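You operate a simulated robot arm through the tools that you are given. There is no shell and no other tool.

The job below is to be done with a simulated two-armed robot. You get a single attempt, and the scene is never put back.

JOB
Run the brass fitting in the descaling bath for 3 minutes.
Fine: lid shut for the run; when it shows DONE put the fitting back on the short grey mat and shut the lid. Set down upright: what you pick out.

Only the result counts: the job must be done as asked and must still hold three seconds after the hand-in. Knocking over, shifting, dropping, spilling or breaking anything else fails it. Lids that push on must go on centred and level and be pressed home; caps that screw on are set level and turned clockwise until they are tight.

ROBOT AND FRAMES
Two 6-joint arms with two-finger grippers on one trunk that stands fixed in place. Base frame: the origin is at the foot of the trunk, x ahead of it, y to its left, z up. Units: cm, degrees, N and s.
The left shoulder is at [3, 17.8, 88.8], the right one opposite. With the tool pointing down near the work surface each hand reaches from about 46 to 84 cm from the base axis, measured 20 degrees to its own side. Payload 2.54 kg a hand.
Tool frame (each hand has its own): the origin (TCP) lies between the finger pads and is the grasp point; the fingertips stand 3 cm ahead of it; z points along the fingers, y is the line along which they close. The gripper opens to 11.6 cm; its body begins 9.5 cm behind the TCP.
Orientation is told as [roll, pitch, yaw] about the base's x, y, z axes, in that order, counted from this pose: with the fingers straight down and closing along the base's y, the tool's x points along the base's -x, its y along +y and its z along -z.

CONTROLS
- The arms move only by the tool apply_moves. It takes "left_increments", "right_increments" or both (then of equal length, played together; a hand with none holds still); each is a list of rows, each a list of 7 numbers: the shift along the tool's x, y, z in cm, then the turn, a rotation vector about the tool's x, y, z in degrees, then the gripper command, from -1 (shut) to 1 (fully open), values between in proportion. In form: [[dx, dy, dz, wx, wy, wz, jaw], ...]. A call has 1 to 20 rows; each row shifts and turns the commanded pose from where the row before left it, along the tool's axes as they then stand. Each row takes 0.2 s and may step no farther than 5 cm and 8.6 degrees from the row before; otherwise, or with a gripper value out of range, the whole call is refused. A pose out of reach is approached as far as the arm can. The call stops where the force on the tool passes 60 N (or 10 N more than at its start, if that is more) or the arm is blocked; 0.2 s more then pass. Each finger travels about 15.3 cm/s and halts on what it meets, pressing with about 33 N; the grip force reading is that of the motor and also rises with nothing between the fingers. The clock runs only during rows and for 0.2 s after the last one: add rows that do not move to give the fingers time. The reply holds the time, the measured pose of the TCP, the force on the tool along the base axes, the opening and the grip force, in the units named above and with some noise, with the torque about the TCP (base axes, N m) and any sound that the robot's microphone picked up, and new pictures: "show" is both (left out), scene, wrist or none (wrist: the cameras of the hands that moved).
- Cameras (640 x 400 px; columns grow to the right, rows downward): "scene" is now at [3.11, -0.05, 160.57]; the picture's right is [-0.01, -1.00, 0.00], its down [-0.86, 0.01, -0.51] and it looks along [0.51, -0.01, -0.86] (base axes); focal length 314 px, centre (320, 200). "left" rides on the left gripper at [6.9, 1.5, -12.2] in its tool frame; the picture's right is [-0.21, 0.98, 0.00], its down [-0.83, -0.18, -0.53] and it looks along [-0.52, -0.11, 0.85] (tool axes); focal length 251 px, centre (320, 200). "right" rides on the right gripper at [6.9, -1.5, -12.2] in its tool frame; the picture's right is [0.21, 0.98, 0.00], its down [-0.83, 0.18, -0.53] and it looks along [-0.52, 0.11, 0.85] (tool axes); focal length 251 px, centre (320, 200). There is no depth. A picture from a camera that has moved, and an enlarged one, comes with that camera's place and axes in the base frame and with its lens. The place of the scene camera against the robot may be out by one fixed shift of up to 1.2 cm in any direction.
- raise_lower(by): moves the trunk up (or, below 0, down) by that many cm; the arms and the scene camera ride with it, the base frame stays. It gives what a move gives, with no picture.
- aim_head(pan, tilt): turns the head with the scene camera to pan (to the left, within 143 degrees either way) and tilt (down, from -29 to 69), counted from straight ahead of the robot. It gives what a move gives, and a new picture of the scene camera.
- enlarge(camera, box): a new picture of the part [left, top, right, bottom] of that camera's present view, enlarged. No time passes.
- sign_off(): hands the job in; it is judged then, once.

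Nothing tells you positions but the pictures and the camera data. Unless the task says otherwise, let go and move clear before handing in.

The tools are called as name(argument=value, ...) on one line, values as JSON. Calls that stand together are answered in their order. apply_moves: Moves the arms, as the interface text tells. Its arguments: {"type":"object","properties":{"left_increments":{"type":"array","items":{"type":"array","items":{"type":"number"}}},"right_increments":{"type":"array","items":{"type":"array","items":{"type":"number"}}},"show":{"type":"string","enum":["both","scene","wrist","none"]}},"required":[]} The other tools are called the same way: raise_lower (by) moves the trunk up or down; aim_head (pan, tilt) turns the head that bears the scene camera; enlarge (camera, box) takes an enlarged picture of a part of a camera's view; sign_off () hands the job in.

At the start:

```text
clock: 0.0
left_position: [44.97, 14.05, 109.72]
left_ee_rot: [0.0, 0.0, 0.0]
left_ft_force: [-1.0, -0.8, -0.4]
left_torque: [0.04, -0.01, -0.01]
left_finger_gap: 11.59
left_grasp_force: 0.1
right_position: [43.48, -23.92, 100.45]
right_ee_rot: [-0.1, 0.0, 0.0]
right_ft_force: [-0.4, -0.4, -0.2]
right_torque: [-0.02, 0.0, -0.02]
right_finger_gap: 11.6
right_grasp_force: 0.0
trunk travel left (down, up): [-10.0, 44.0]
head pan, tilt (commanded): [-0.6, 59.1]
```

scene: 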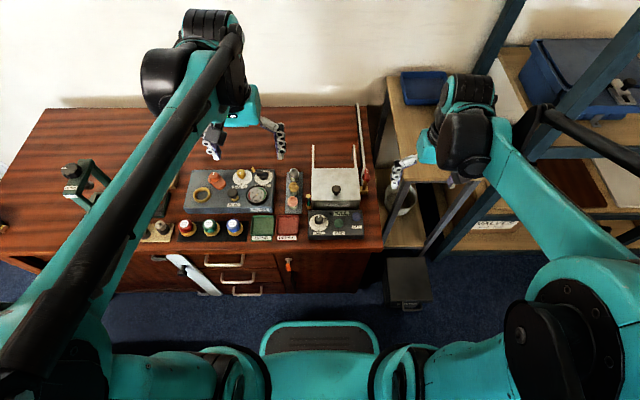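
right: 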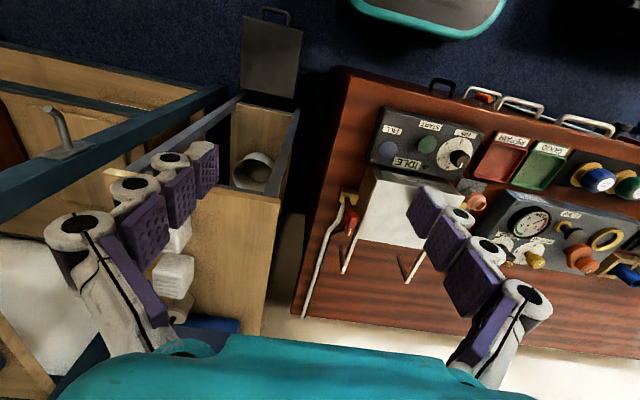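
left: 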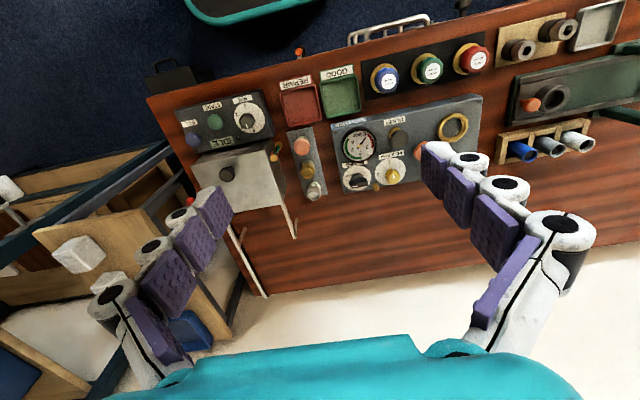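

I see a bench with several devices; the bath is probably the box with the white lid at the right, with a dial, START button and a display. I'll enlarge the views to find the brass fitting, the short grey mat and the bath's controls.

enlarge(camera="scene", box=[280, 130, 400, 250])

enlarge(camera="scene", box=[130, 130, 310, 250])

enlarge(camera="left", box=[140, 60, 340, 260])

enlarge(camera="right", box=[320, 80, 640, 300])

enlarge(camera="left", box=[320, 0, 640, 200])

```text
3.33 times, centred on (340, 190) of scene
camera zoom: at [3.11, -0.05, 160.57], right [-0.01, -1.0, 0.0], down [-0.86, 0.01, -0.51], along [0.51, -0.01, -0.86], focal length 1047 px, centre (253, 233)
```

zoom: 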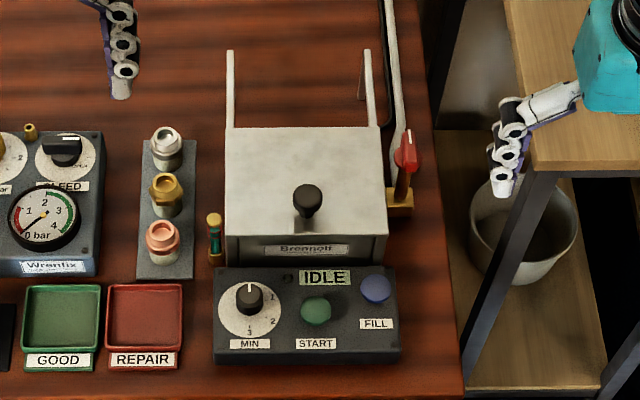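

```text
3.33 times, centred on (220, 190) of scene
camera zoom: at [3.11, -0.05, 160.57], right [-0.01, -1.0, 0.0], down [-0.86, 0.01, -0.51], along [0.51, -0.01, -0.86], focal length 1047 px, centre (653, 233)
```

zoom: 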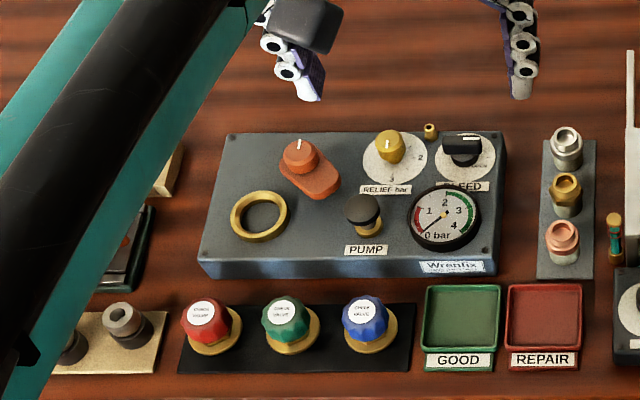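

```text
2.00 times, centred on (240, 160) of left
camera zoom: at [38.13, 15.57, 121.87], right [0.21, 0.98, 0.0], down [0.83, -0.18, 0.53], along [0.52, -0.11, -0.85], focal length 503 px, centre (480, 280)
```

zoom: 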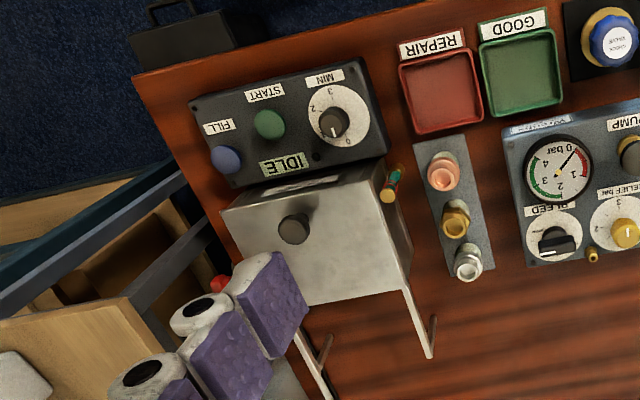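

```text
1.82 times, centred on (480, 190) of right
camera zoom: at [36.75, -25.45, 112.6], right [-0.21, 0.98, 0.0], down [0.83, 0.18, 0.53], along [0.52, 0.11, -0.85], focal length 457 px, centre (29, 218)
```

zoom: 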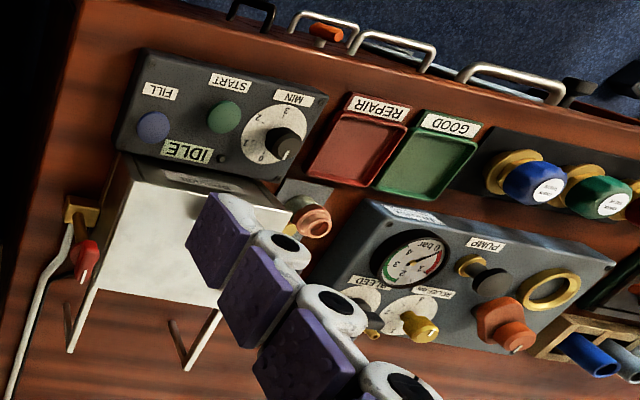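

```text
2.00 times, centred on (480, 100) of left
camera zoom: at [38.13, 15.57, 121.87], right [0.21, 0.98, 0.0], down [0.83, -0.18, 0.53], along [0.52, -0.11, -0.85], focal length 503 px, centre (0, 400)
```

zoom: 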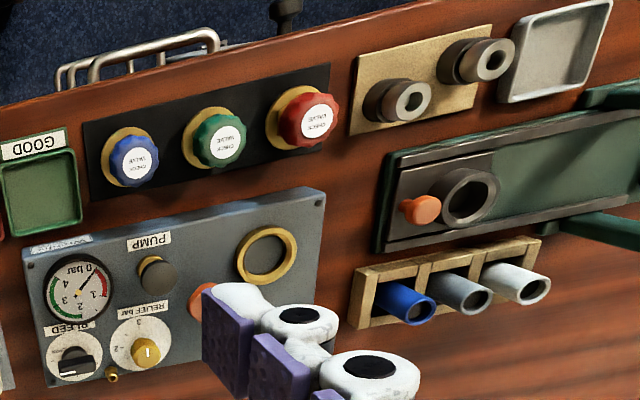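

The descaling bath seems to be the "Brennolf" box at about x 55, y -6, with a knob on its lid, and the grey mat with three fittings is just left of it. I'll zoom in on the details: the panel, valve, sight glass, lid rails and fittings.

enlarge(camera="scene", box=[300, 205, 364, 245])

enlarge(camera="scene", box=[280, 165, 328, 220])

enlarge(camera="scene", box=[300, 130, 380, 215])

enlarge(camera="left", box=[185, 120, 305, 240])

enlarge(camera="right", box=[300, 160, 480, 320])

enlarge(camera="scene", box=[340, 100, 400, 220])

```text
10.00 times, centred on (332, 225) of scene
camera zoom: at [3.11, -0.05, 160.57], right [-0.01, -1.0, 0.0], down [-0.86, 0.01, -0.51], along [0.51, -0.01, -0.86], focal length 3140 px, centre (200, -50)
```

zoom: 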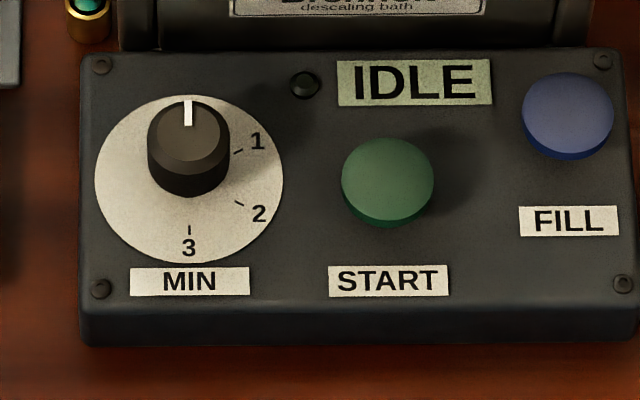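

```text
7.27 times, centred on (304, 192) of scene
camera zoom: at [3.11, -0.05, 160.57], right [-0.01, -1.0, 0.0], down [-0.86, 0.01, -0.51], along [0.51, -0.01, -0.86], focal length 2284 px, centre (436, 254)
```

zoom: 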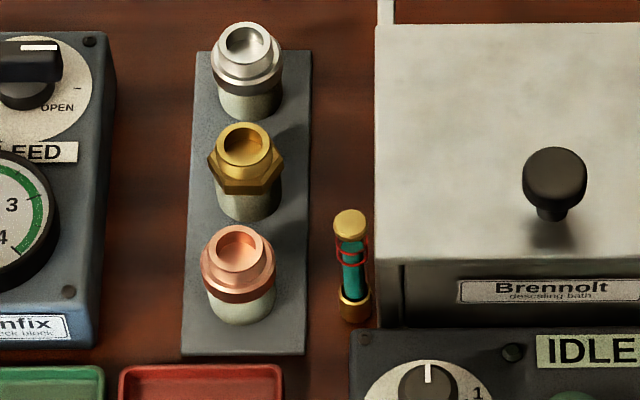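

```text
4.71 times, centred on (340, 172) of scene
camera zoom: at [3.11, -0.05, 160.57], right [-0.01, -1.0, 0.0], down [-0.86, 0.01, -0.51], along [0.51, -0.01, -0.86], focal length 1478 px, centre (226, 329)
```

zoom: 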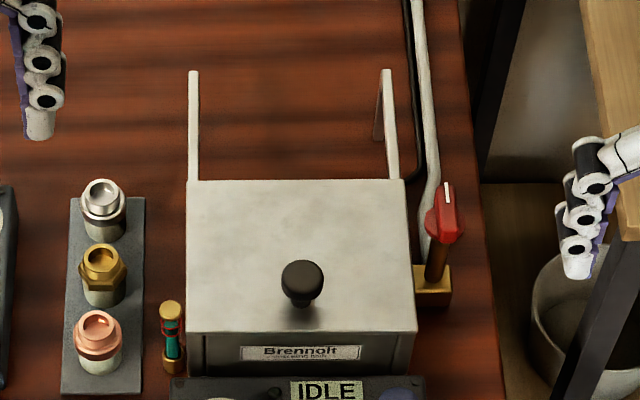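

```text
3.33 times, centred on (245, 180) of left
camera zoom: at [38.13, 15.57, 121.87], right [0.21, 0.98, 0.0], down [0.83, -0.18, 0.53], along [0.52, -0.11, -0.85], focal length 838 px, centre (570, 267)
```

zoom: 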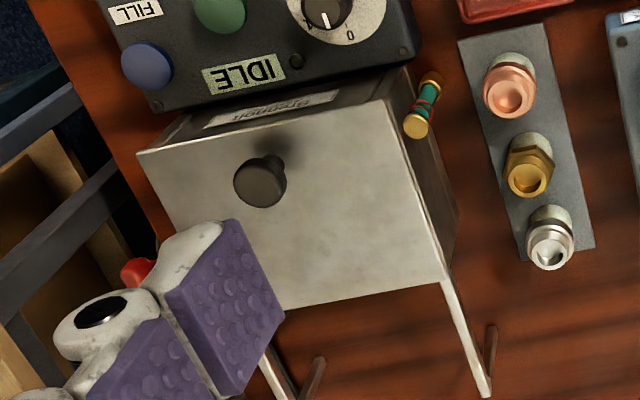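

```text
2.50 times, centred on (390, 240) of right
camera zoom: at [36.75, -25.45, 112.6], right [-0.21, 0.98, 0.0], down [0.83, 0.18, 0.53], along [0.52, 0.11, -0.85], focal length 629 px, centre (145, 100)
```

zoom: 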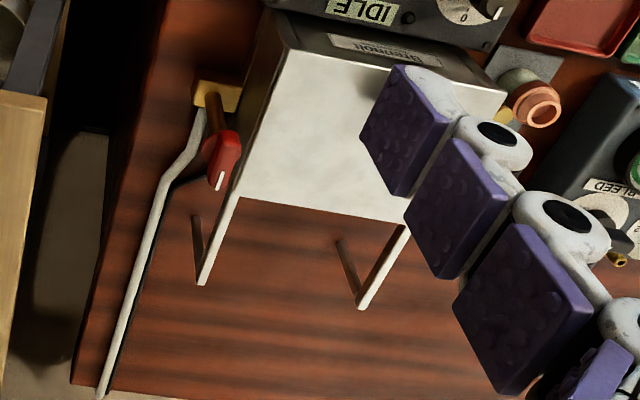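

```text
3.33 times, centred on (370, 160) of scene
camera zoom: at [3.11, -0.05, 160.57], right [-0.01, -1.0, 0.0], down [-0.86, 0.01, -0.51], along [0.51, -0.01, -0.86], focal length 1047 px, centre (153, 333)
```

zoom: 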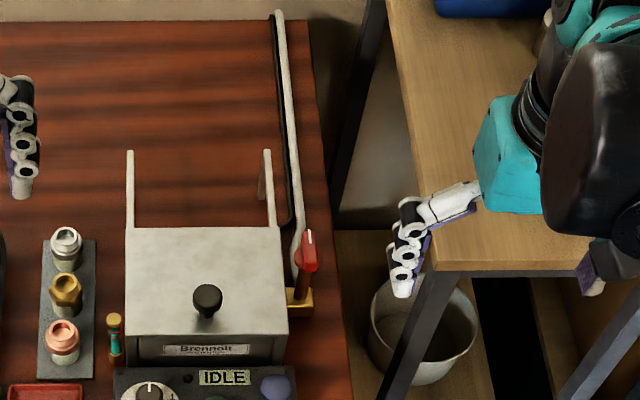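

The bath is labelled "Brennolt descaling bath", with a MIN dial at 0, a START button, a FILL button and an IDLE display. I'll zoom in on the sight glass and the red valve to see the liquid level and the tap's state.

enlarge(camera="scene", box=[300, 190, 316, 212])

enlarge(camera="left", box=[254, 130, 278, 150])

enlarge(camera="scene", box=[350, 165, 380, 200])

enlarge(camera="right", box=[330, 180, 400, 260])

enlarge(camera="scene", box=[284, 165, 308, 205])

enlarge(camera="scene", box=[308, 185, 372, 215])

```text
16.00 times, centred on (308, 201) of scene
camera zoom: at [3.11, -0.05, 160.57], right [-0.01, -1.0, 0.0], down [-0.86, 0.01, -0.51], along [0.51, -0.01, -0.86], focal length 5024 px, centre (512, 184)
```

zoom: 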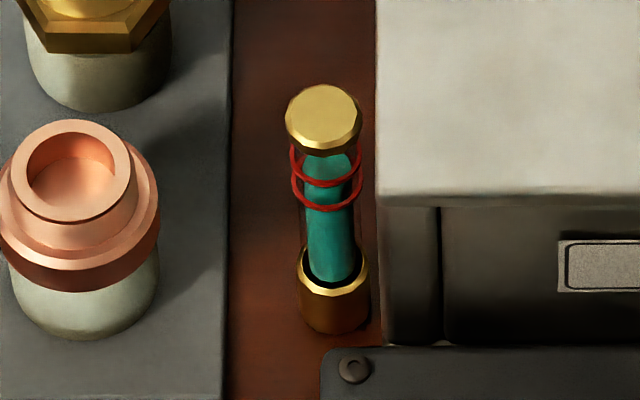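

```text
16.00 times, centred on (266, 140) of left
camera zoom: at [38.13, 15.57, 121.87], right [0.21, 0.98, 0.0], down [0.83, -0.18, 0.53], along [0.52, -0.11, -0.85], focal length 4023 px, centre (1184, 1160)
```

zoom: 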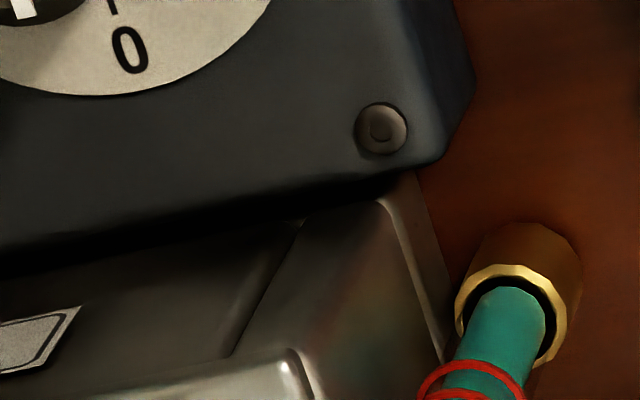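

```text
11.43 times, centred on (365, 182) of scene
camera zoom: at [3.11, -0.05, 160.57], right [-0.01, -1.0, 0.0], down [-0.86, 0.01, -0.51], along [0.51, -0.01, -0.86], focal length 3589 px, centre (-194, 400)
```

zoom: 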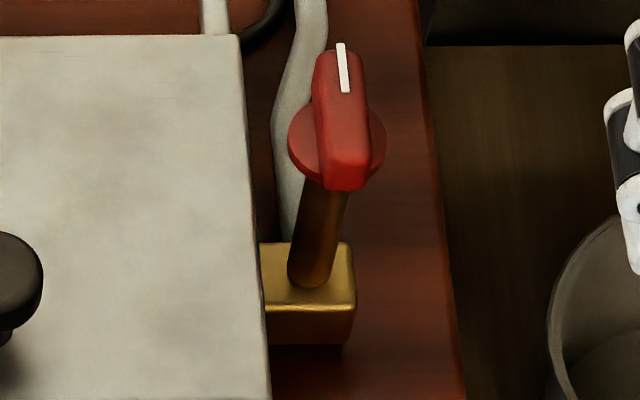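

```text
5.00 times, centred on (365, 220) of right
camera zoom: at [36.75, -25.45, 112.6], right [-0.21, 0.98, 0.0], down [0.83, 0.18, 0.53], along [0.52, 0.11, -0.85], focal length 1257 px, centre (95, 100)
```

zoom: 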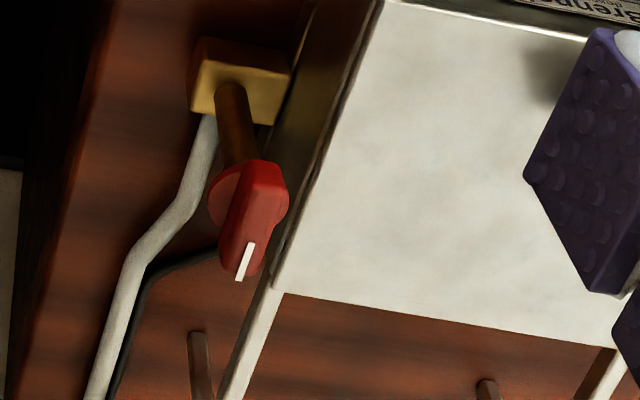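

```text
10.00 times, centred on (296, 185) of scene
camera zoom: at [3.11, -0.05, 160.57], right [-0.01, -1.0, 0.0], down [-0.86, 0.01, -0.51], along [0.51, -0.01, -0.86], focal length 3140 px, centre (560, 350)
```

zoom: 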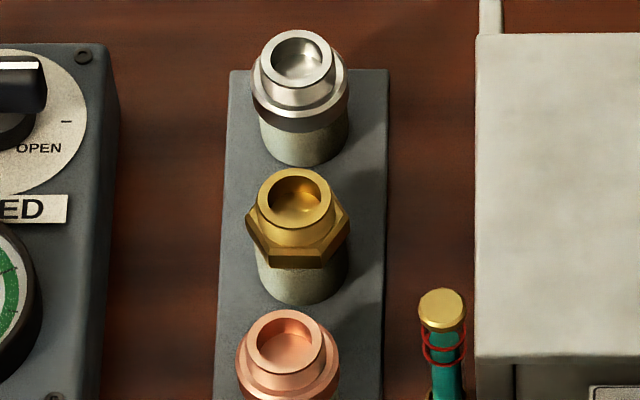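

```text
10.00 times, centred on (340, 200) of scene
camera zoom: at [3.11, -0.05, 160.57], right [-0.01, -1.0, 0.0], down [-0.86, 0.01, -0.51], along [0.51, -0.01, -0.86], focal length 3140 px, centre (120, 200)
```

zoom: 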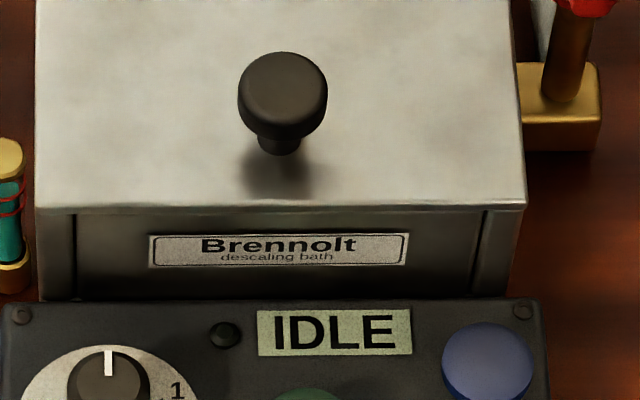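

The sight glass level appears to sit between the two red rings, and the brass fitting stands in the middle of the grey mat at about [61.5, 7.8, 72 top]. I'll check more closely how the lid works (rails behind it), the hex orientation and the sight glass.

enlarge(camera="scene", box=[305, 140, 329, 172])

enlarge(camera="scene", box=[340, 140, 364, 172])

enlarge(camera="left", box=[250, 135, 310, 245])

enlarge(camera="right", box=[320, 230, 430, 300])

enlarge(camera="left", box=[290, 130, 330, 200])

enlarge(camera="left", box=[256, 134, 280, 164])

enlarge(camera="scene", box=[288, 175, 306, 195])

```text
12.50 times, centred on (317, 156) of scene
camera zoom: at [3.11, -0.05, 160.57], right [-0.01, -1.0, 0.0], down [-0.86, 0.01, -0.51], along [0.51, -0.01, -0.86], focal length 3925 px, centre (358, 750)
```

zoom: 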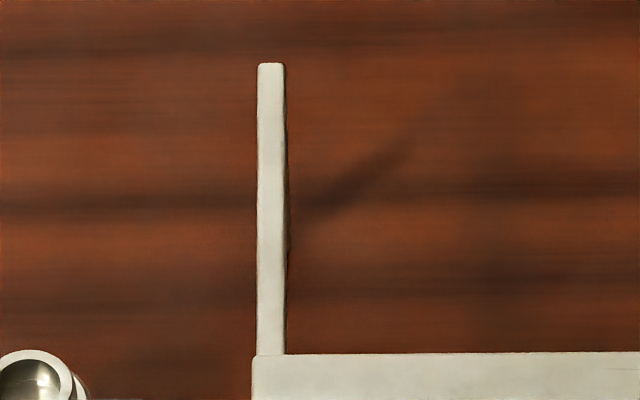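

```text
12.50 times, centred on (352, 156) of scene
camera zoom: at [3.11, -0.05, 160.57], right [-0.01, -1.0, 0.0], down [-0.86, 0.01, -0.51], along [0.51, -0.01, -0.86], focal length 3925 px, centre (-80, 750)
```

zoom: 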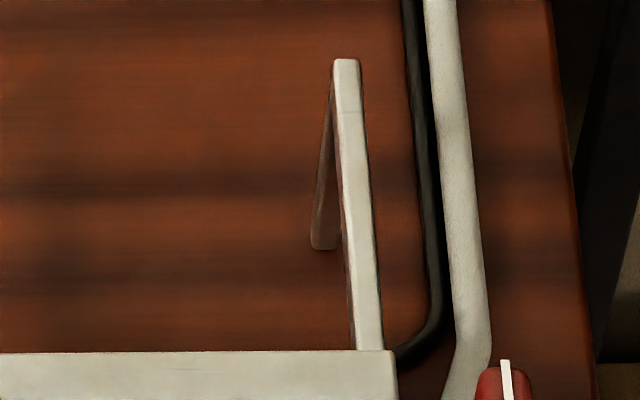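

```text
3.64 times, centred on (280, 190) of left
camera zoom: at [38.13, 15.57, 121.87], right [0.21, 0.98, 0.0], down [0.83, -0.18, 0.53], along [0.52, -0.11, -0.85], focal length 914 px, centre (466, 236)
```

zoom: 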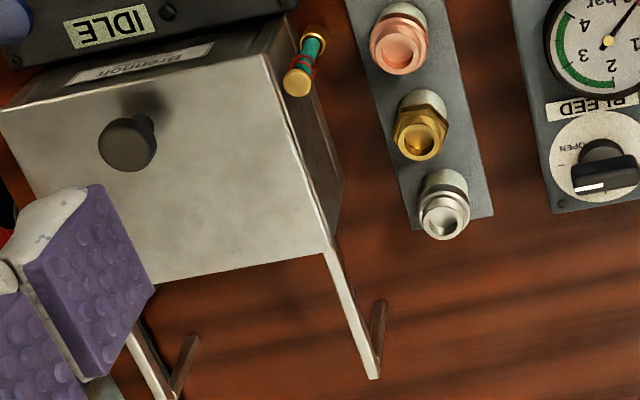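

```text
5.71 times, centred on (375, 265) of right
camera zoom: at [36.75, -25.45, 112.6], right [-0.21, 0.98, 0.0], down [0.83, 0.18, 0.53], along [0.52, 0.11, -0.85], focal length 1437 px, centre (6, -171)
```

zoom: 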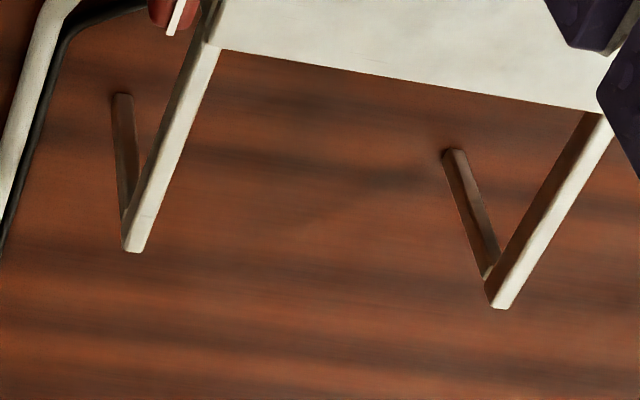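

```text
5.71 times, centred on (310, 165) of left
camera zoom: at [38.13, 15.57, 121.87], right [0.21, 0.98, 0.0], down [0.83, -0.18, 0.53], along [0.52, -0.11, -0.85], focal length 1437 px, centre (377, 400)
```

zoom: 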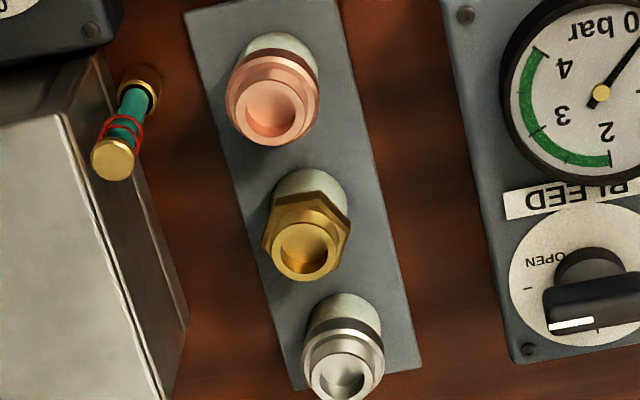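

```text
13.33 times, centred on (268, 149) of left
camera zoom: at [38.13, 15.57, 121.87], right [0.21, 0.98, 0.0], down [0.83, -0.18, 0.53], along [0.52, -0.11, -0.85], focal length 3352 px, centre (1013, 880)
```

zoom: 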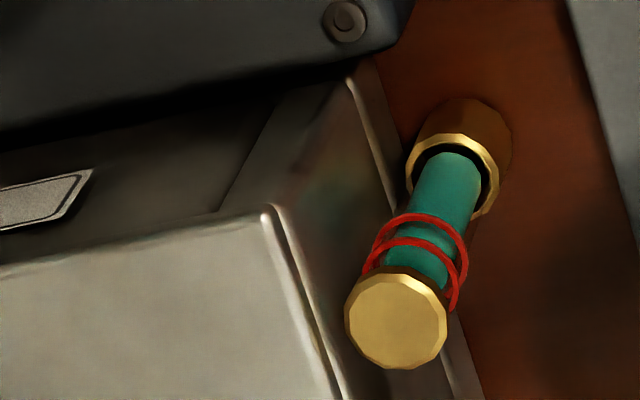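

```text
16.00 times, centred on (297, 185) of scene
camera zoom: at [3.11, -0.05, 160.57], right [-0.01, -1.0, 0.0], down [-0.86, 0.01, -0.51], along [0.51, -0.01, -0.86], focal length 5024 px, centre (688, 440)
```

zoom: 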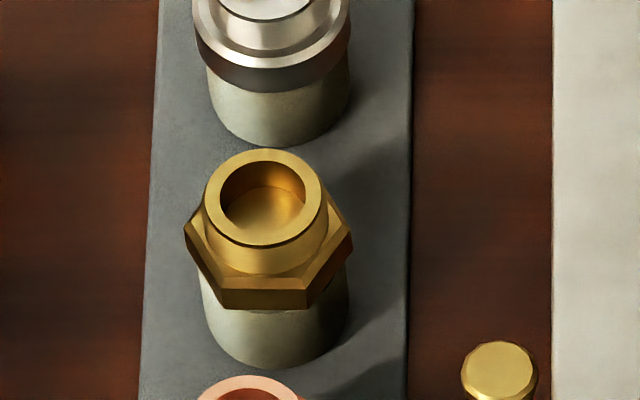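

I'll zoom further into the sight glass to judge the level properly against the rings.

enlarge(camera="scene", box=[305, 194, 313, 206])

enlarge(camera="left", box=[266, 138, 276, 150])

```text
16.00 times, centred on (309, 200) of scene
camera zoom: at [3.11, -0.05, 160.57], right [-0.01, -1.0, 0.0], down [-0.86, 0.01, -0.51], along [0.51, -0.01, -0.86], focal length 5024 px, centre (496, 200)
```

zoom: 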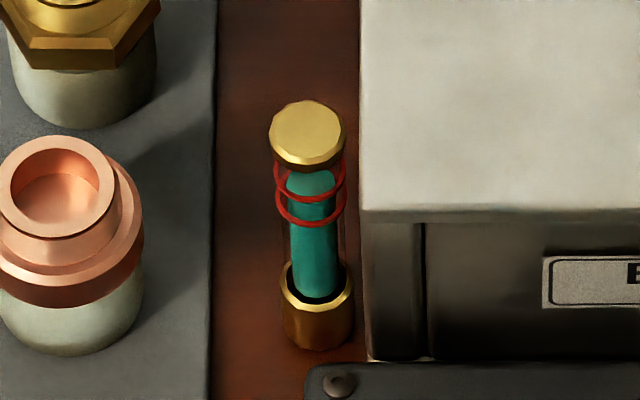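

```text
16.00 times, centred on (271, 144) of left
camera zoom: at [38.13, 15.57, 121.87], right [0.21, 0.98, 0.0], down [0.83, -0.18, 0.53], along [0.52, -0.11, -0.85], focal length 4023 px, centre (1104, 1096)
```

zoom: 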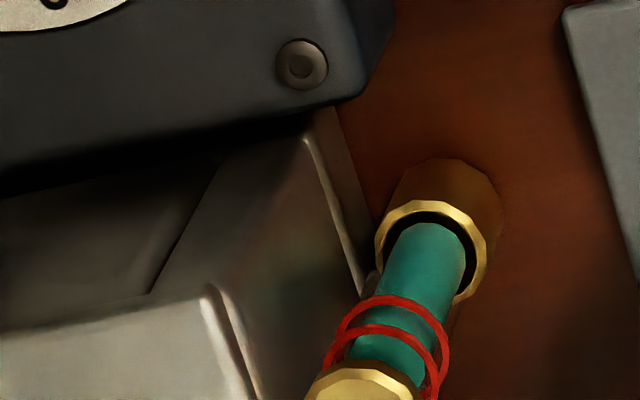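

The level sits between the rings and the lid appears to ride on two rails with legs behind the box, so it should slide back. I'll bring the right hand above the lid for a closer look at the knob.

apply_moves(right_increments=[[-1.1, 3.58, 1.1, 0, 0, 0, 1], [-1.1, 3.58, 1.1, 0, 0, 0, 1], [-1.1, 3.58, 1.1, 0, 0, 0, 1], [-1.1, 3.58, 1.1, 0, 0, 0, 1], [-1.1, 3.58, 1.1, 0, 0, 0, 1], [0, 0, 0, 0, 0, 0, 1]], show="both")

```text
clock: 1.4
left_position: [44.94, 14.11, 109.75]
left_ee_rot: [0.0, 0.0, -0.1]
left_ft_force: [0.2, -0.1, 0.4]
left_torque: [-0.05, -0.01, 0.01]
left_finger_gap: 11.61
left_grasp_force: 0.1
right_position: [48.97, -6.24, 94.97]
right_ee_rot: [-0.2, 0.1, 0.0]
right_ft_force: [-0.7, -0.1, -0.1]
right_torque: [0.04, 0.01, -0.02]
right_finger_gap: 11.59
right_grasp_force: 0.1
trunk travel left (down, up): [-10.0, 44.0]
head pan, tilt (commanded): [-0.6, 59.1]
camera scene: at [3.05, -0.1, 160.58], right [-0.01, -1.0, 0.0], down [-0.86, 0.01, -0.51], along [0.51, -0.01, -0.86], focal length 314 px, centre (320, 200)
camera right: at [42.22, -7.62, 107.1], right [-0.21, 0.98, 0.0], down [0.83, 0.18, 0.53], along [0.52, 0.11, -0.85], focal length 251 px, centre (320, 200)
```

scene: 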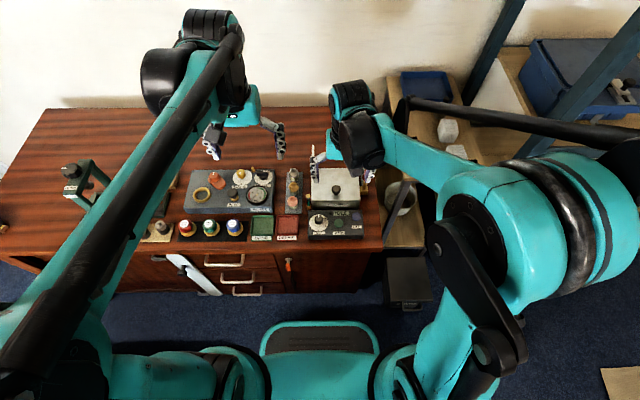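
right: 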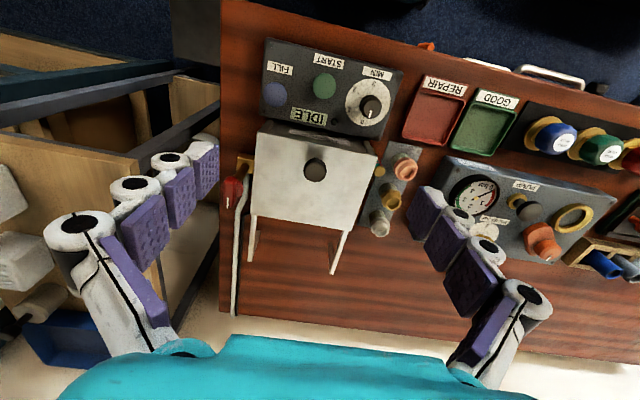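

The bath is now well in view from the right wrist. I'll enlarge it for triangulation.

enlarge(camera="right", box=[220, 110, 400, 280])

enlarge(camera="right", box=[250, 30, 420, 140])

enlarge(camera="right", box=[360, 140, 430, 250])

```text
2.35 times, centred on (310, 195) of right
camera zoom: at [42.22, -7.62, 107.1], right [-0.21, 0.98, 0.0], down [0.83, 0.18, 0.53], along [0.52, 0.11, -0.85], focal length 592 px, centre (344, 212)
```

zoom: 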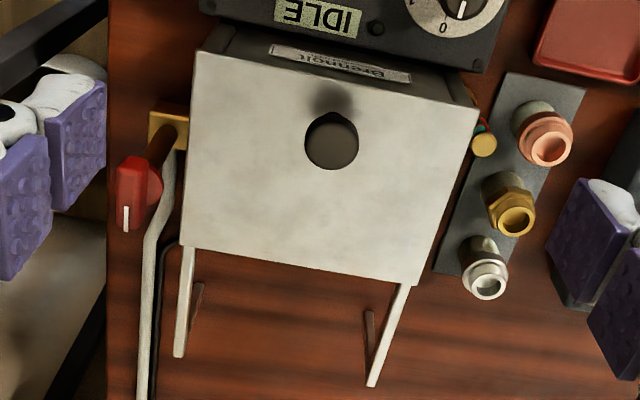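

```text
3.64 times, centred on (335, 85) of right
camera zoom: at [42.22, -7.62, 107.1], right [-0.21, 0.98, 0.0], down [0.83, 0.18, 0.53], along [0.52, 0.11, -0.85], focal length 914 px, centre (266, 618)
```

zoom: 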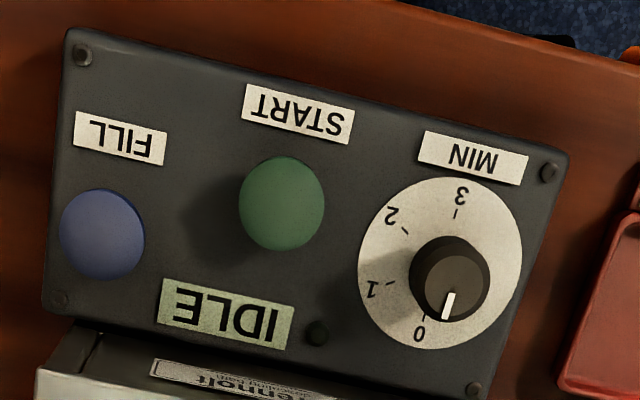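

```text
3.64 times, centred on (395, 195) of right
camera zoom: at [42.22, -7.62, 107.1], right [-0.21, 0.98, 0.0], down [0.83, 0.18, 0.53], along [0.52, 0.11, -0.85], focal length 914 px, centre (47, 218)
```

zoom: 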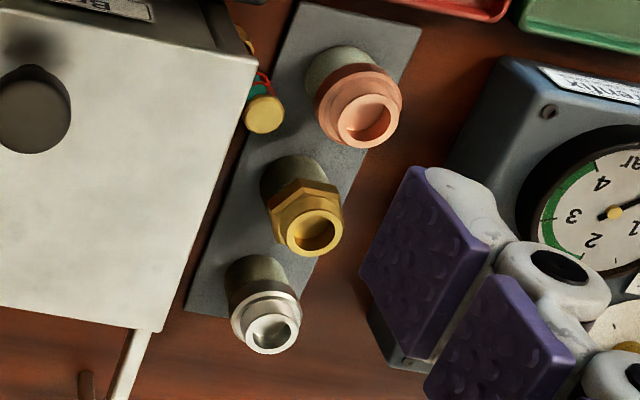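

Knob top triangulates to about [55.0, -5.6, 79.9] with the lid surface near z 76.5–77. I'll bring the right hand over the knob at a safe height and refine.

apply_moves(right_increments=[[-2.0, 0.21, 2.2, 0, 0, 0, 1], [-2.0, 0.21, 2.2, 0, 0, 0, 1], [-2.03, 0.22, 2.2, 0, 0, 0, 1], [0, 0, 0, 0, 0, 0, 1]], show="wrist")

enlarge(camera="right", box=[220, 60, 420, 185])

enlarge(camera="right", box=[180, 120, 420, 280])

```text
clock: 2.4
left_position: [45.01, 14.0, 109.79]
left_ee_rot: [0.0, 0.0, 0.0]
left_ft_force: [0.1, -0.3, 0.3]
left_torque: [0.01, -0.02, -0.01]
left_finger_gap: 11.61
left_grasp_force: 0.1
right_position: [54.92, -5.56, 88.42]
right_ee_rot: [-0.1, 0.1, 0.0]
right_ft_force: [-0.1, -0.4, -0.5]
right_torque: [-0.04, -0.01, 0.01]
right_finger_gap: 11.62
right_grasp_force: 0.0
trunk travel left (down, up): [-10.0, 44.0]
head pan, tilt (commanded): [-0.6, 59.1]
camera right: at [48.25, -7.02, 100.6], right [-0.21, 0.98, 0.0], down [0.83, 0.18, 0.53], along [0.52, 0.11, -0.85], focal length 251 px, centre (320, 200)
```

right: 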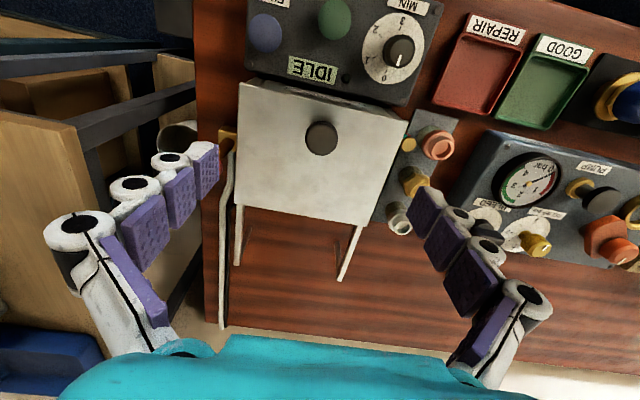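

```text
3.20 times, centred on (320, 122) of right
camera zoom: at [48.25, -7.02, 100.6], right [-0.21, 0.98, 0.0], down [0.83, 0.18, 0.53], along [0.52, 0.11, -0.85], focal length 805 px, centre (320, 448)
```

zoom: 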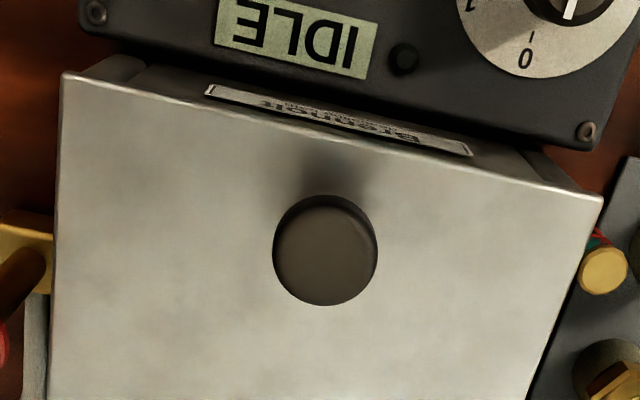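

```text
2.50 times, centred on (300, 200) of right
camera zoom: at [48.25, -7.02, 100.6], right [-0.21, 0.98, 0.0], down [0.83, 0.18, 0.53], along [0.52, 0.11, -0.85], focal length 629 px, centre (370, 200)
```

zoom: 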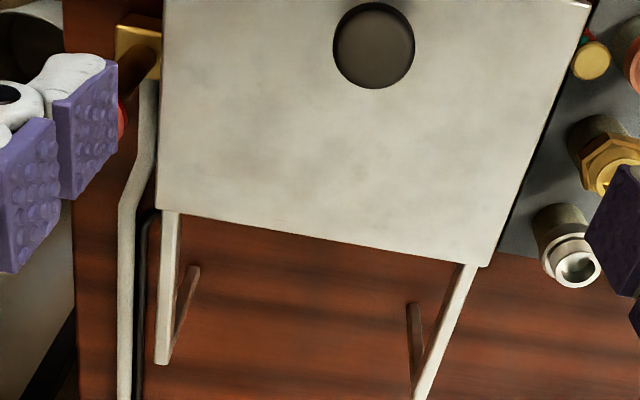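

Knob refined to about [54.9, -5.45], top z ≈ 80.0, lid surface ≈ 77.4. I'll descend so the tips stop just above the lid and close on the knob.

apply_moves(right_increments=[[0, 0.1, 2.5, 0, 0, 0, 0.2], [0, 0, 2.5, 0, 0, 0, 0.2], [0, 0, 1.5, 0, 0, 0, 0.2], [0, 0, 0.8, 0, 0, 0, 0.2], [0, 0, 0, 0, 0, 0, 0.2]], show="both")

enlarge(camera="right", box=[180, 40, 460, 240])

enlarge(camera="scene", box=[290, 140, 390, 220])

```text
clock: 3.6
left_position: [45.02, 14.07, 109.83]
left_ee_rot: [0.0, 0.0, 0.0]
left_ft_force: [-0.8, 0.4, 1.0]
left_torque: [0.03, 0.01, -0.01]
left_finger_gap: 11.6
left_grasp_force: 0.1
right_position: [54.92, -5.4, 81.22]
right_ee_rot: [-0.1, 0.1, 0.0]
right_ft_force: [0.1, -0.3, 0.7]
right_torque: [0.0, -0.02, 0.0]
right_finger_gap: 6.99
right_grasp_force: 0.1
trunk travel left (down, up): [-10.0, 44.0]
head pan, tilt (commanded): [-0.6, 59.1]
camera scene: at [3.1, -0.04, 160.57], right [-0.01, -1.0, 0.0], down [-0.86, 0.01, -0.51], along [0.51, -0.01, -0.86], focal length 314 px, centre (320, 200)
camera right: at [48.25, -6.87, 93.3], right [-0.21, 0.98, 0.0], down [0.83, 0.18, 0.53], along [0.52, 0.11, -0.85], focal length 251 px, centre (320, 200)
```

scene: 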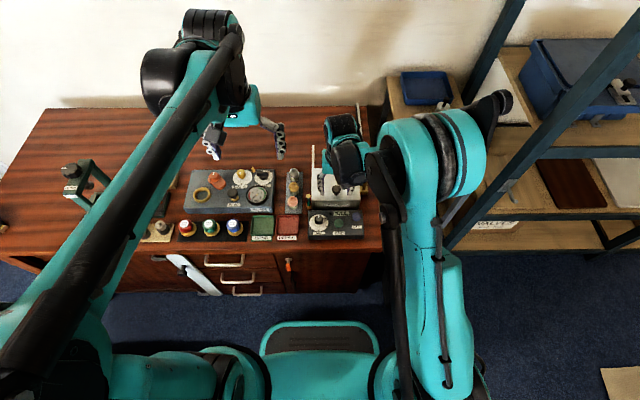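
right: 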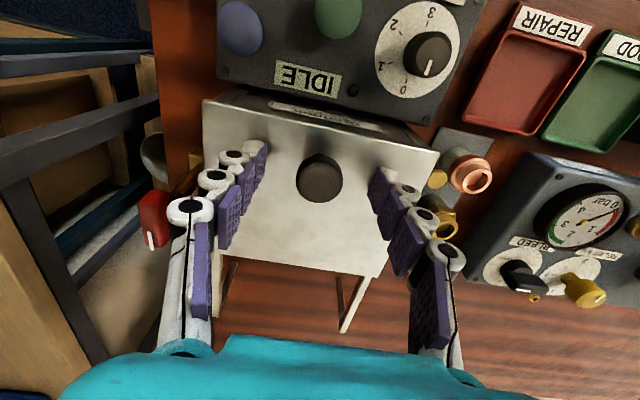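

```text
2.00 times, centred on (320, 140) of right
camera zoom: at [48.25, -6.87, 93.3], right [-0.21, 0.98, 0.0], down [0.83, 0.18, 0.53], along [0.52, 0.11, -0.85], focal length 503 px, centre (320, 320)
```

zoom: 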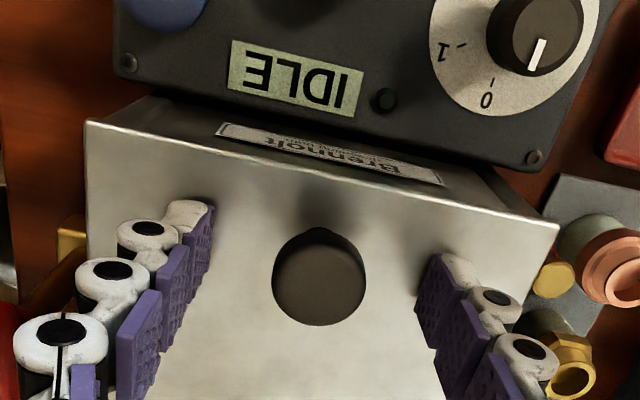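

```text
5.00 times, centred on (340, 180) of scene
camera zoom: at [3.1, -0.04, 160.57], right [-0.01, -1.0, 0.0], down [-0.86, 0.01, -0.51], along [0.51, -0.01, -0.86], focal length 1570 px, centre (220, 300)
```

zoom: 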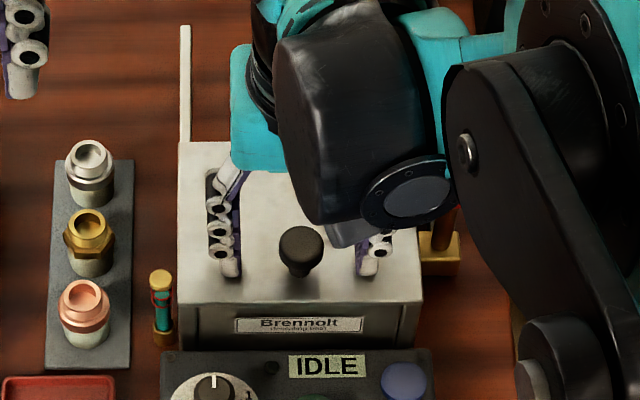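

The knob is centred between the fingers. I'll lower a touch more and close on it.

apply_moves(right_increments=[[0, 0, 0.3, 0, 0, 0, 0.2], [0, 0, 0, 0, 0, 0, -0.4], [0, 0, 0, 0, 0, 0, -0.7], [0, 0, 0, 0, 0, 0, -0.7], [0, 0, 0, 0, 0, 0, -0.7]], show="wrist")

enlarge(camera="right", box=[220, 80, 420, 230])

```text
clock: 4.5
left_position: [44.81, 14.04, 109.8]
left_ee_rot: [0.0, -0.3, 0.1]
left_ft_force: [-1.0, 0.1, -0.5]
left_torque: [0.0, 0.02, 0.0]
left_finger_gap: 11.58
left_grasp_force: 0.0
right_position: [54.82, -5.47, 81.11]
right_ee_rot: [-0.2, -0.2, 0.0]
right_ft_force: [0.7, -2.7, 41.8]
right_torque: [0.3, -0.32, -0.04]
right_finger_gap: 2.49
right_grasp_force: 45.0
trunk travel left (down, up): [-10.0, 44.0]
head pan, tilt (commanded): [-0.6, 59.1]
stopped in row 4 (right hand): the force on the tool passed its limit at 62 N (the readings are from after the stop); the commanded pose is now the measured one
camera right: at [48.11, -6.93, 93.25], right [-0.21, 0.98, 0.0], down [0.82, 0.18, 0.54], along [0.52, 0.11, -0.84], focal length 251 px, centre (320, 200)
```

right: 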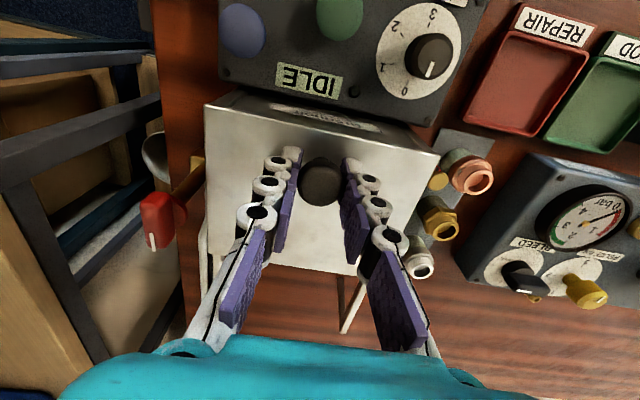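

```text
2.67 times, centred on (320, 155) of right
camera zoom: at [48.11, -6.93, 93.25], right [-0.21, 0.98, 0.0], down [0.82, 0.18, 0.54], along [0.52, 0.11, -0.84], focal length 670 px, centre (320, 320)
```

zoom: 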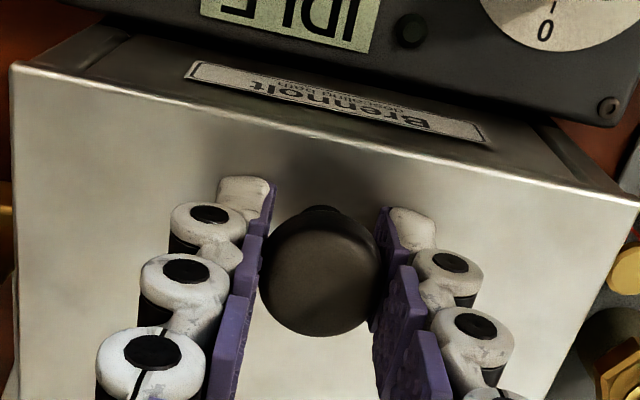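

The fingertips touched the lid (about 42 N upward), so the lid surface is nearer z 78. I'll open a bit, raise 0.7 cm and re-grip the knob.

apply_moves(right_increments=[[0, 0, -0.2, 0, 0, 0, -0.3], [0, 0, -0.5, 0, 0, 0, -0.3], [0, 0, 0, 0, 0, 0, -0.3], [0, 0, 0, 0, 0, 0, -0.6], [0, 0, 0, 0, 0, 0, -0.6], [0, 0, 0, 0, 0, 0, -0.6]], show="wrist")

enlarge(camera="scene", box=[290, 140, 390, 220])

```text
clock: 5.9
left_position: [45.25, 14.06, 109.76]
left_ee_rot: [0.0, 0.1, 0.1]
left_ft_force: [-0.6, 0.2, 0.2]
left_torque: [0.01, -0.01, 0.0]
left_finger_gap: 11.62
left_grasp_force: 0.1
right_position: [55.04, -5.51, 81.51]
right_ee_rot: [-0.3, 0.0, 0.0]
right_ft_force: [-0.7, -1.9, -5.4]
right_torque: [-0.05, -0.11, -0.02]
right_finger_gap: 2.5
right_grasp_force: 45.1
trunk travel left (down, up): [-10.0, 44.0]
head pan, tilt (commanded): [-0.6, 59.1]
camera right: at [48.36, -6.94, 93.69], right [-0.21, 0.98, 0.0], down [0.83, 0.18, 0.53], along [0.52, 0.11, -0.85], focal length 251 px, centre (320, 200)
```

right: 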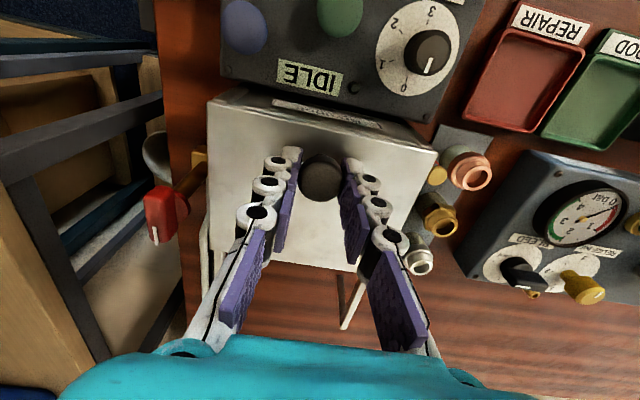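

```text
5.00 times, centred on (340, 180) of scene
camera zoom: at [3.16, -0.07, 160.57], right [-0.01, -1.0, 0.0], down [-0.86, 0.01, -0.51], along [0.51, -0.01, -0.86], focal length 1570 px, centre (220, 300)
```

zoom: 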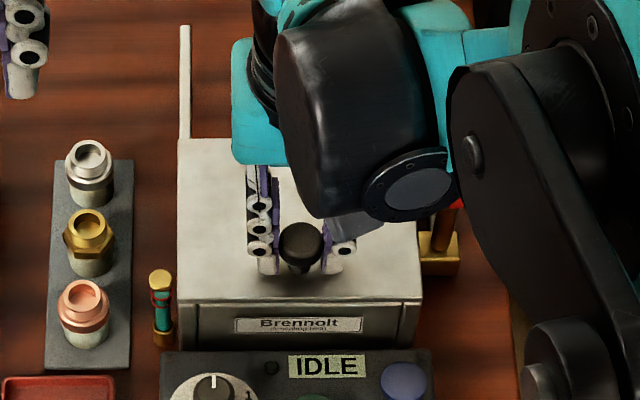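

The lid's front edge looks slightly different; I'll zoom in to see whether it lifted (hinge) or stays on the rails.

enlarge(camera="scene", box=[310, 185, 378, 215])

enlarge(camera="right", box=[195, 70, 455, 230])

enlarge(camera="left", box=[185, 120, 305, 240])

```text
9.41 times, centred on (344, 200) of scene
camera zoom: at [3.16, -0.07, 160.57], right [-0.01, -1.0, 0.0], down [-0.86, 0.01, -0.51], along [0.51, -0.01, -0.86], focal length 2956 px, centre (94, 200)
```

zoom: 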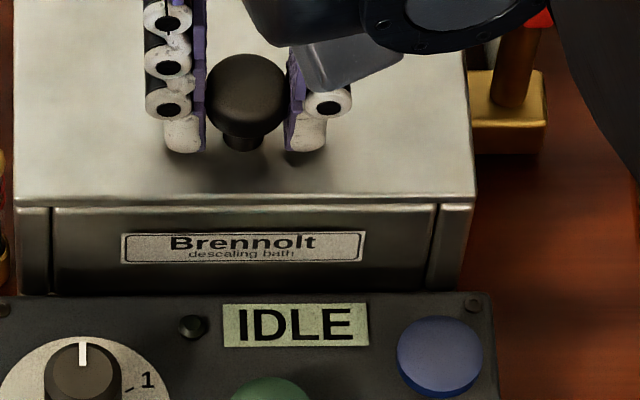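

```text
2.46 times, centred on (325, 150) of right
camera zoom: at [48.36, -6.94, 93.69], right [-0.21, 0.98, 0.0], down [0.83, 0.18, 0.53], along [0.52, 0.11, -0.85], focal length 619 px, centre (308, 323)
```

zoom: 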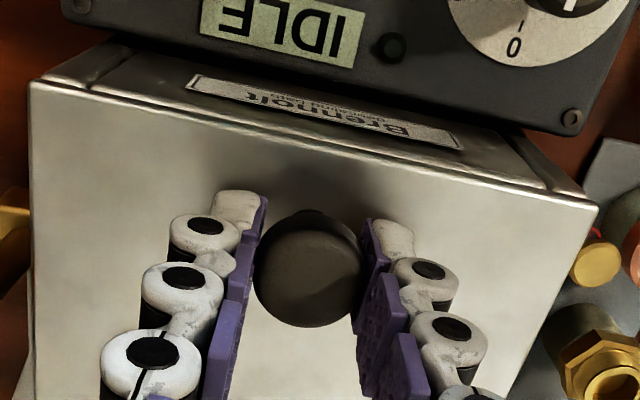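

```text
3.33 times, centred on (245, 180) of left
camera zoom: at [38.17, 15.55, 121.85], right [0.21, 0.98, 0.0], down [0.83, -0.18, 0.53], along [0.52, -0.11, -0.85], focal length 838 px, centre (570, 267)
```

zoom: 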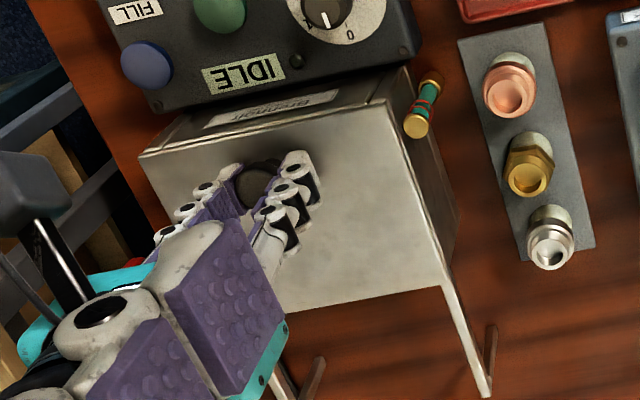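

The lid's front edge has lifted about 3 mm with only 5 N, while the rear edge stayed put, so it looks hinged at the rear (the rods would be a rest for the opened lid). I'll test by lifting along a small arc about the rear edge.

apply_moves(right_increments=[[-0.1, 0, -0.43, 0, 0, 0, -0.6], [-0.11, 0, -0.43, 0, 0, 0, -0.6], [-0.14, 0, -0.42, 0, 0, 0, -0.6], [-0.15, 0, -0.42, 0, 0, 0, -0.6], [0, 0, 0, 0, 0, 0, -0.6]], show="both")

enlarge(camera="scene", box=[290, 140, 390, 220])

enlarge(camera="left", box=[185, 120, 305, 240])

```text
clock: 7.1
left_position: [44.93, 13.97, 109.82]
left_ee_rot: [0.0, 0.1, 0.0]
left_ft_force: [-0.6, 0.7, -0.2]
left_torque: [0.0, 0.04, -0.04]
left_finger_gap: 11.59
left_grasp_force: 0.1
right_position: [55.58, -5.51, 83.4]
right_ee_rot: [-0.2, 0.0, -0.1]
right_ft_force: [0.7, -7.7, 5.0]
right_torque: [-0.24, -0.26, 0.04]
right_finger_gap: 2.43
right_grasp_force: 44.7
trunk travel left (down, up): [-10.0, 44.0]
head pan, tilt (commanded): [-0.6, 59.1]
camera scene: at [3.1, -0.13, 160.62], right [-0.01, -1.0, 0.0], down [-0.86, 0.01, -0.51], along [0.51, -0.01, -0.86], focal length 314 px, centre (320, 200)
camera right: at [48.83, -6.92, 95.53], right [-0.21, 0.98, 0.0], down [0.83, 0.18, 0.53], along [0.52, 0.11, -0.85], focal length 251 px, centre (320, 200)
```

scene: 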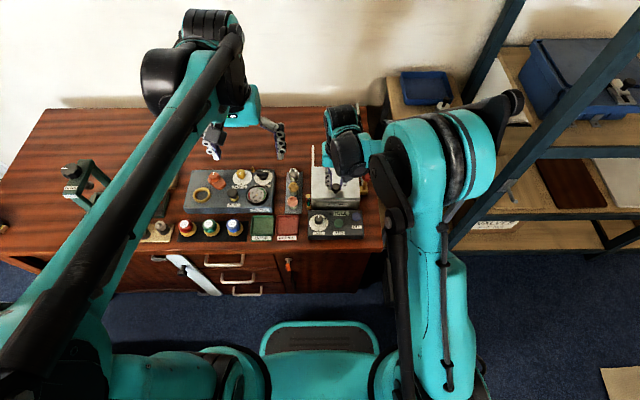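
right: 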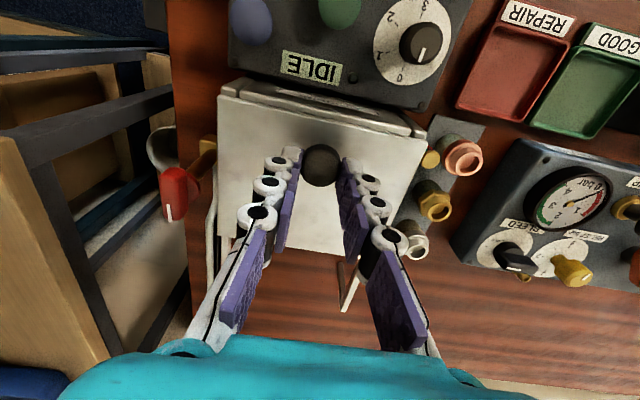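

```text
5.00 times, centred on (340, 180) of scene
camera zoom: at [3.1, -0.13, 160.62], right [-0.01, -1.0, 0.0], down [-0.86, 0.01, -0.51], along [0.51, -0.01, -0.86], focal length 1570 px, centre (220, 300)
```

zoom: 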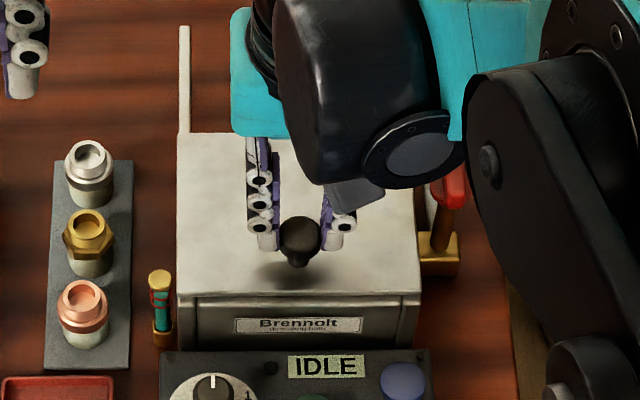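

```text
3.33 times, centred on (245, 180) of left
camera zoom: at [38.13, 15.49, 121.93], right [0.21, 0.98, 0.0], down [0.83, -0.18, 0.53], along [0.52, -0.11, -0.85], focal length 838 px, centre (570, 267)
```

zoom: 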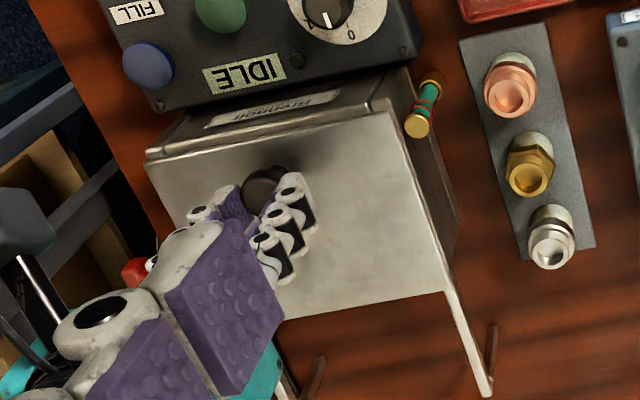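

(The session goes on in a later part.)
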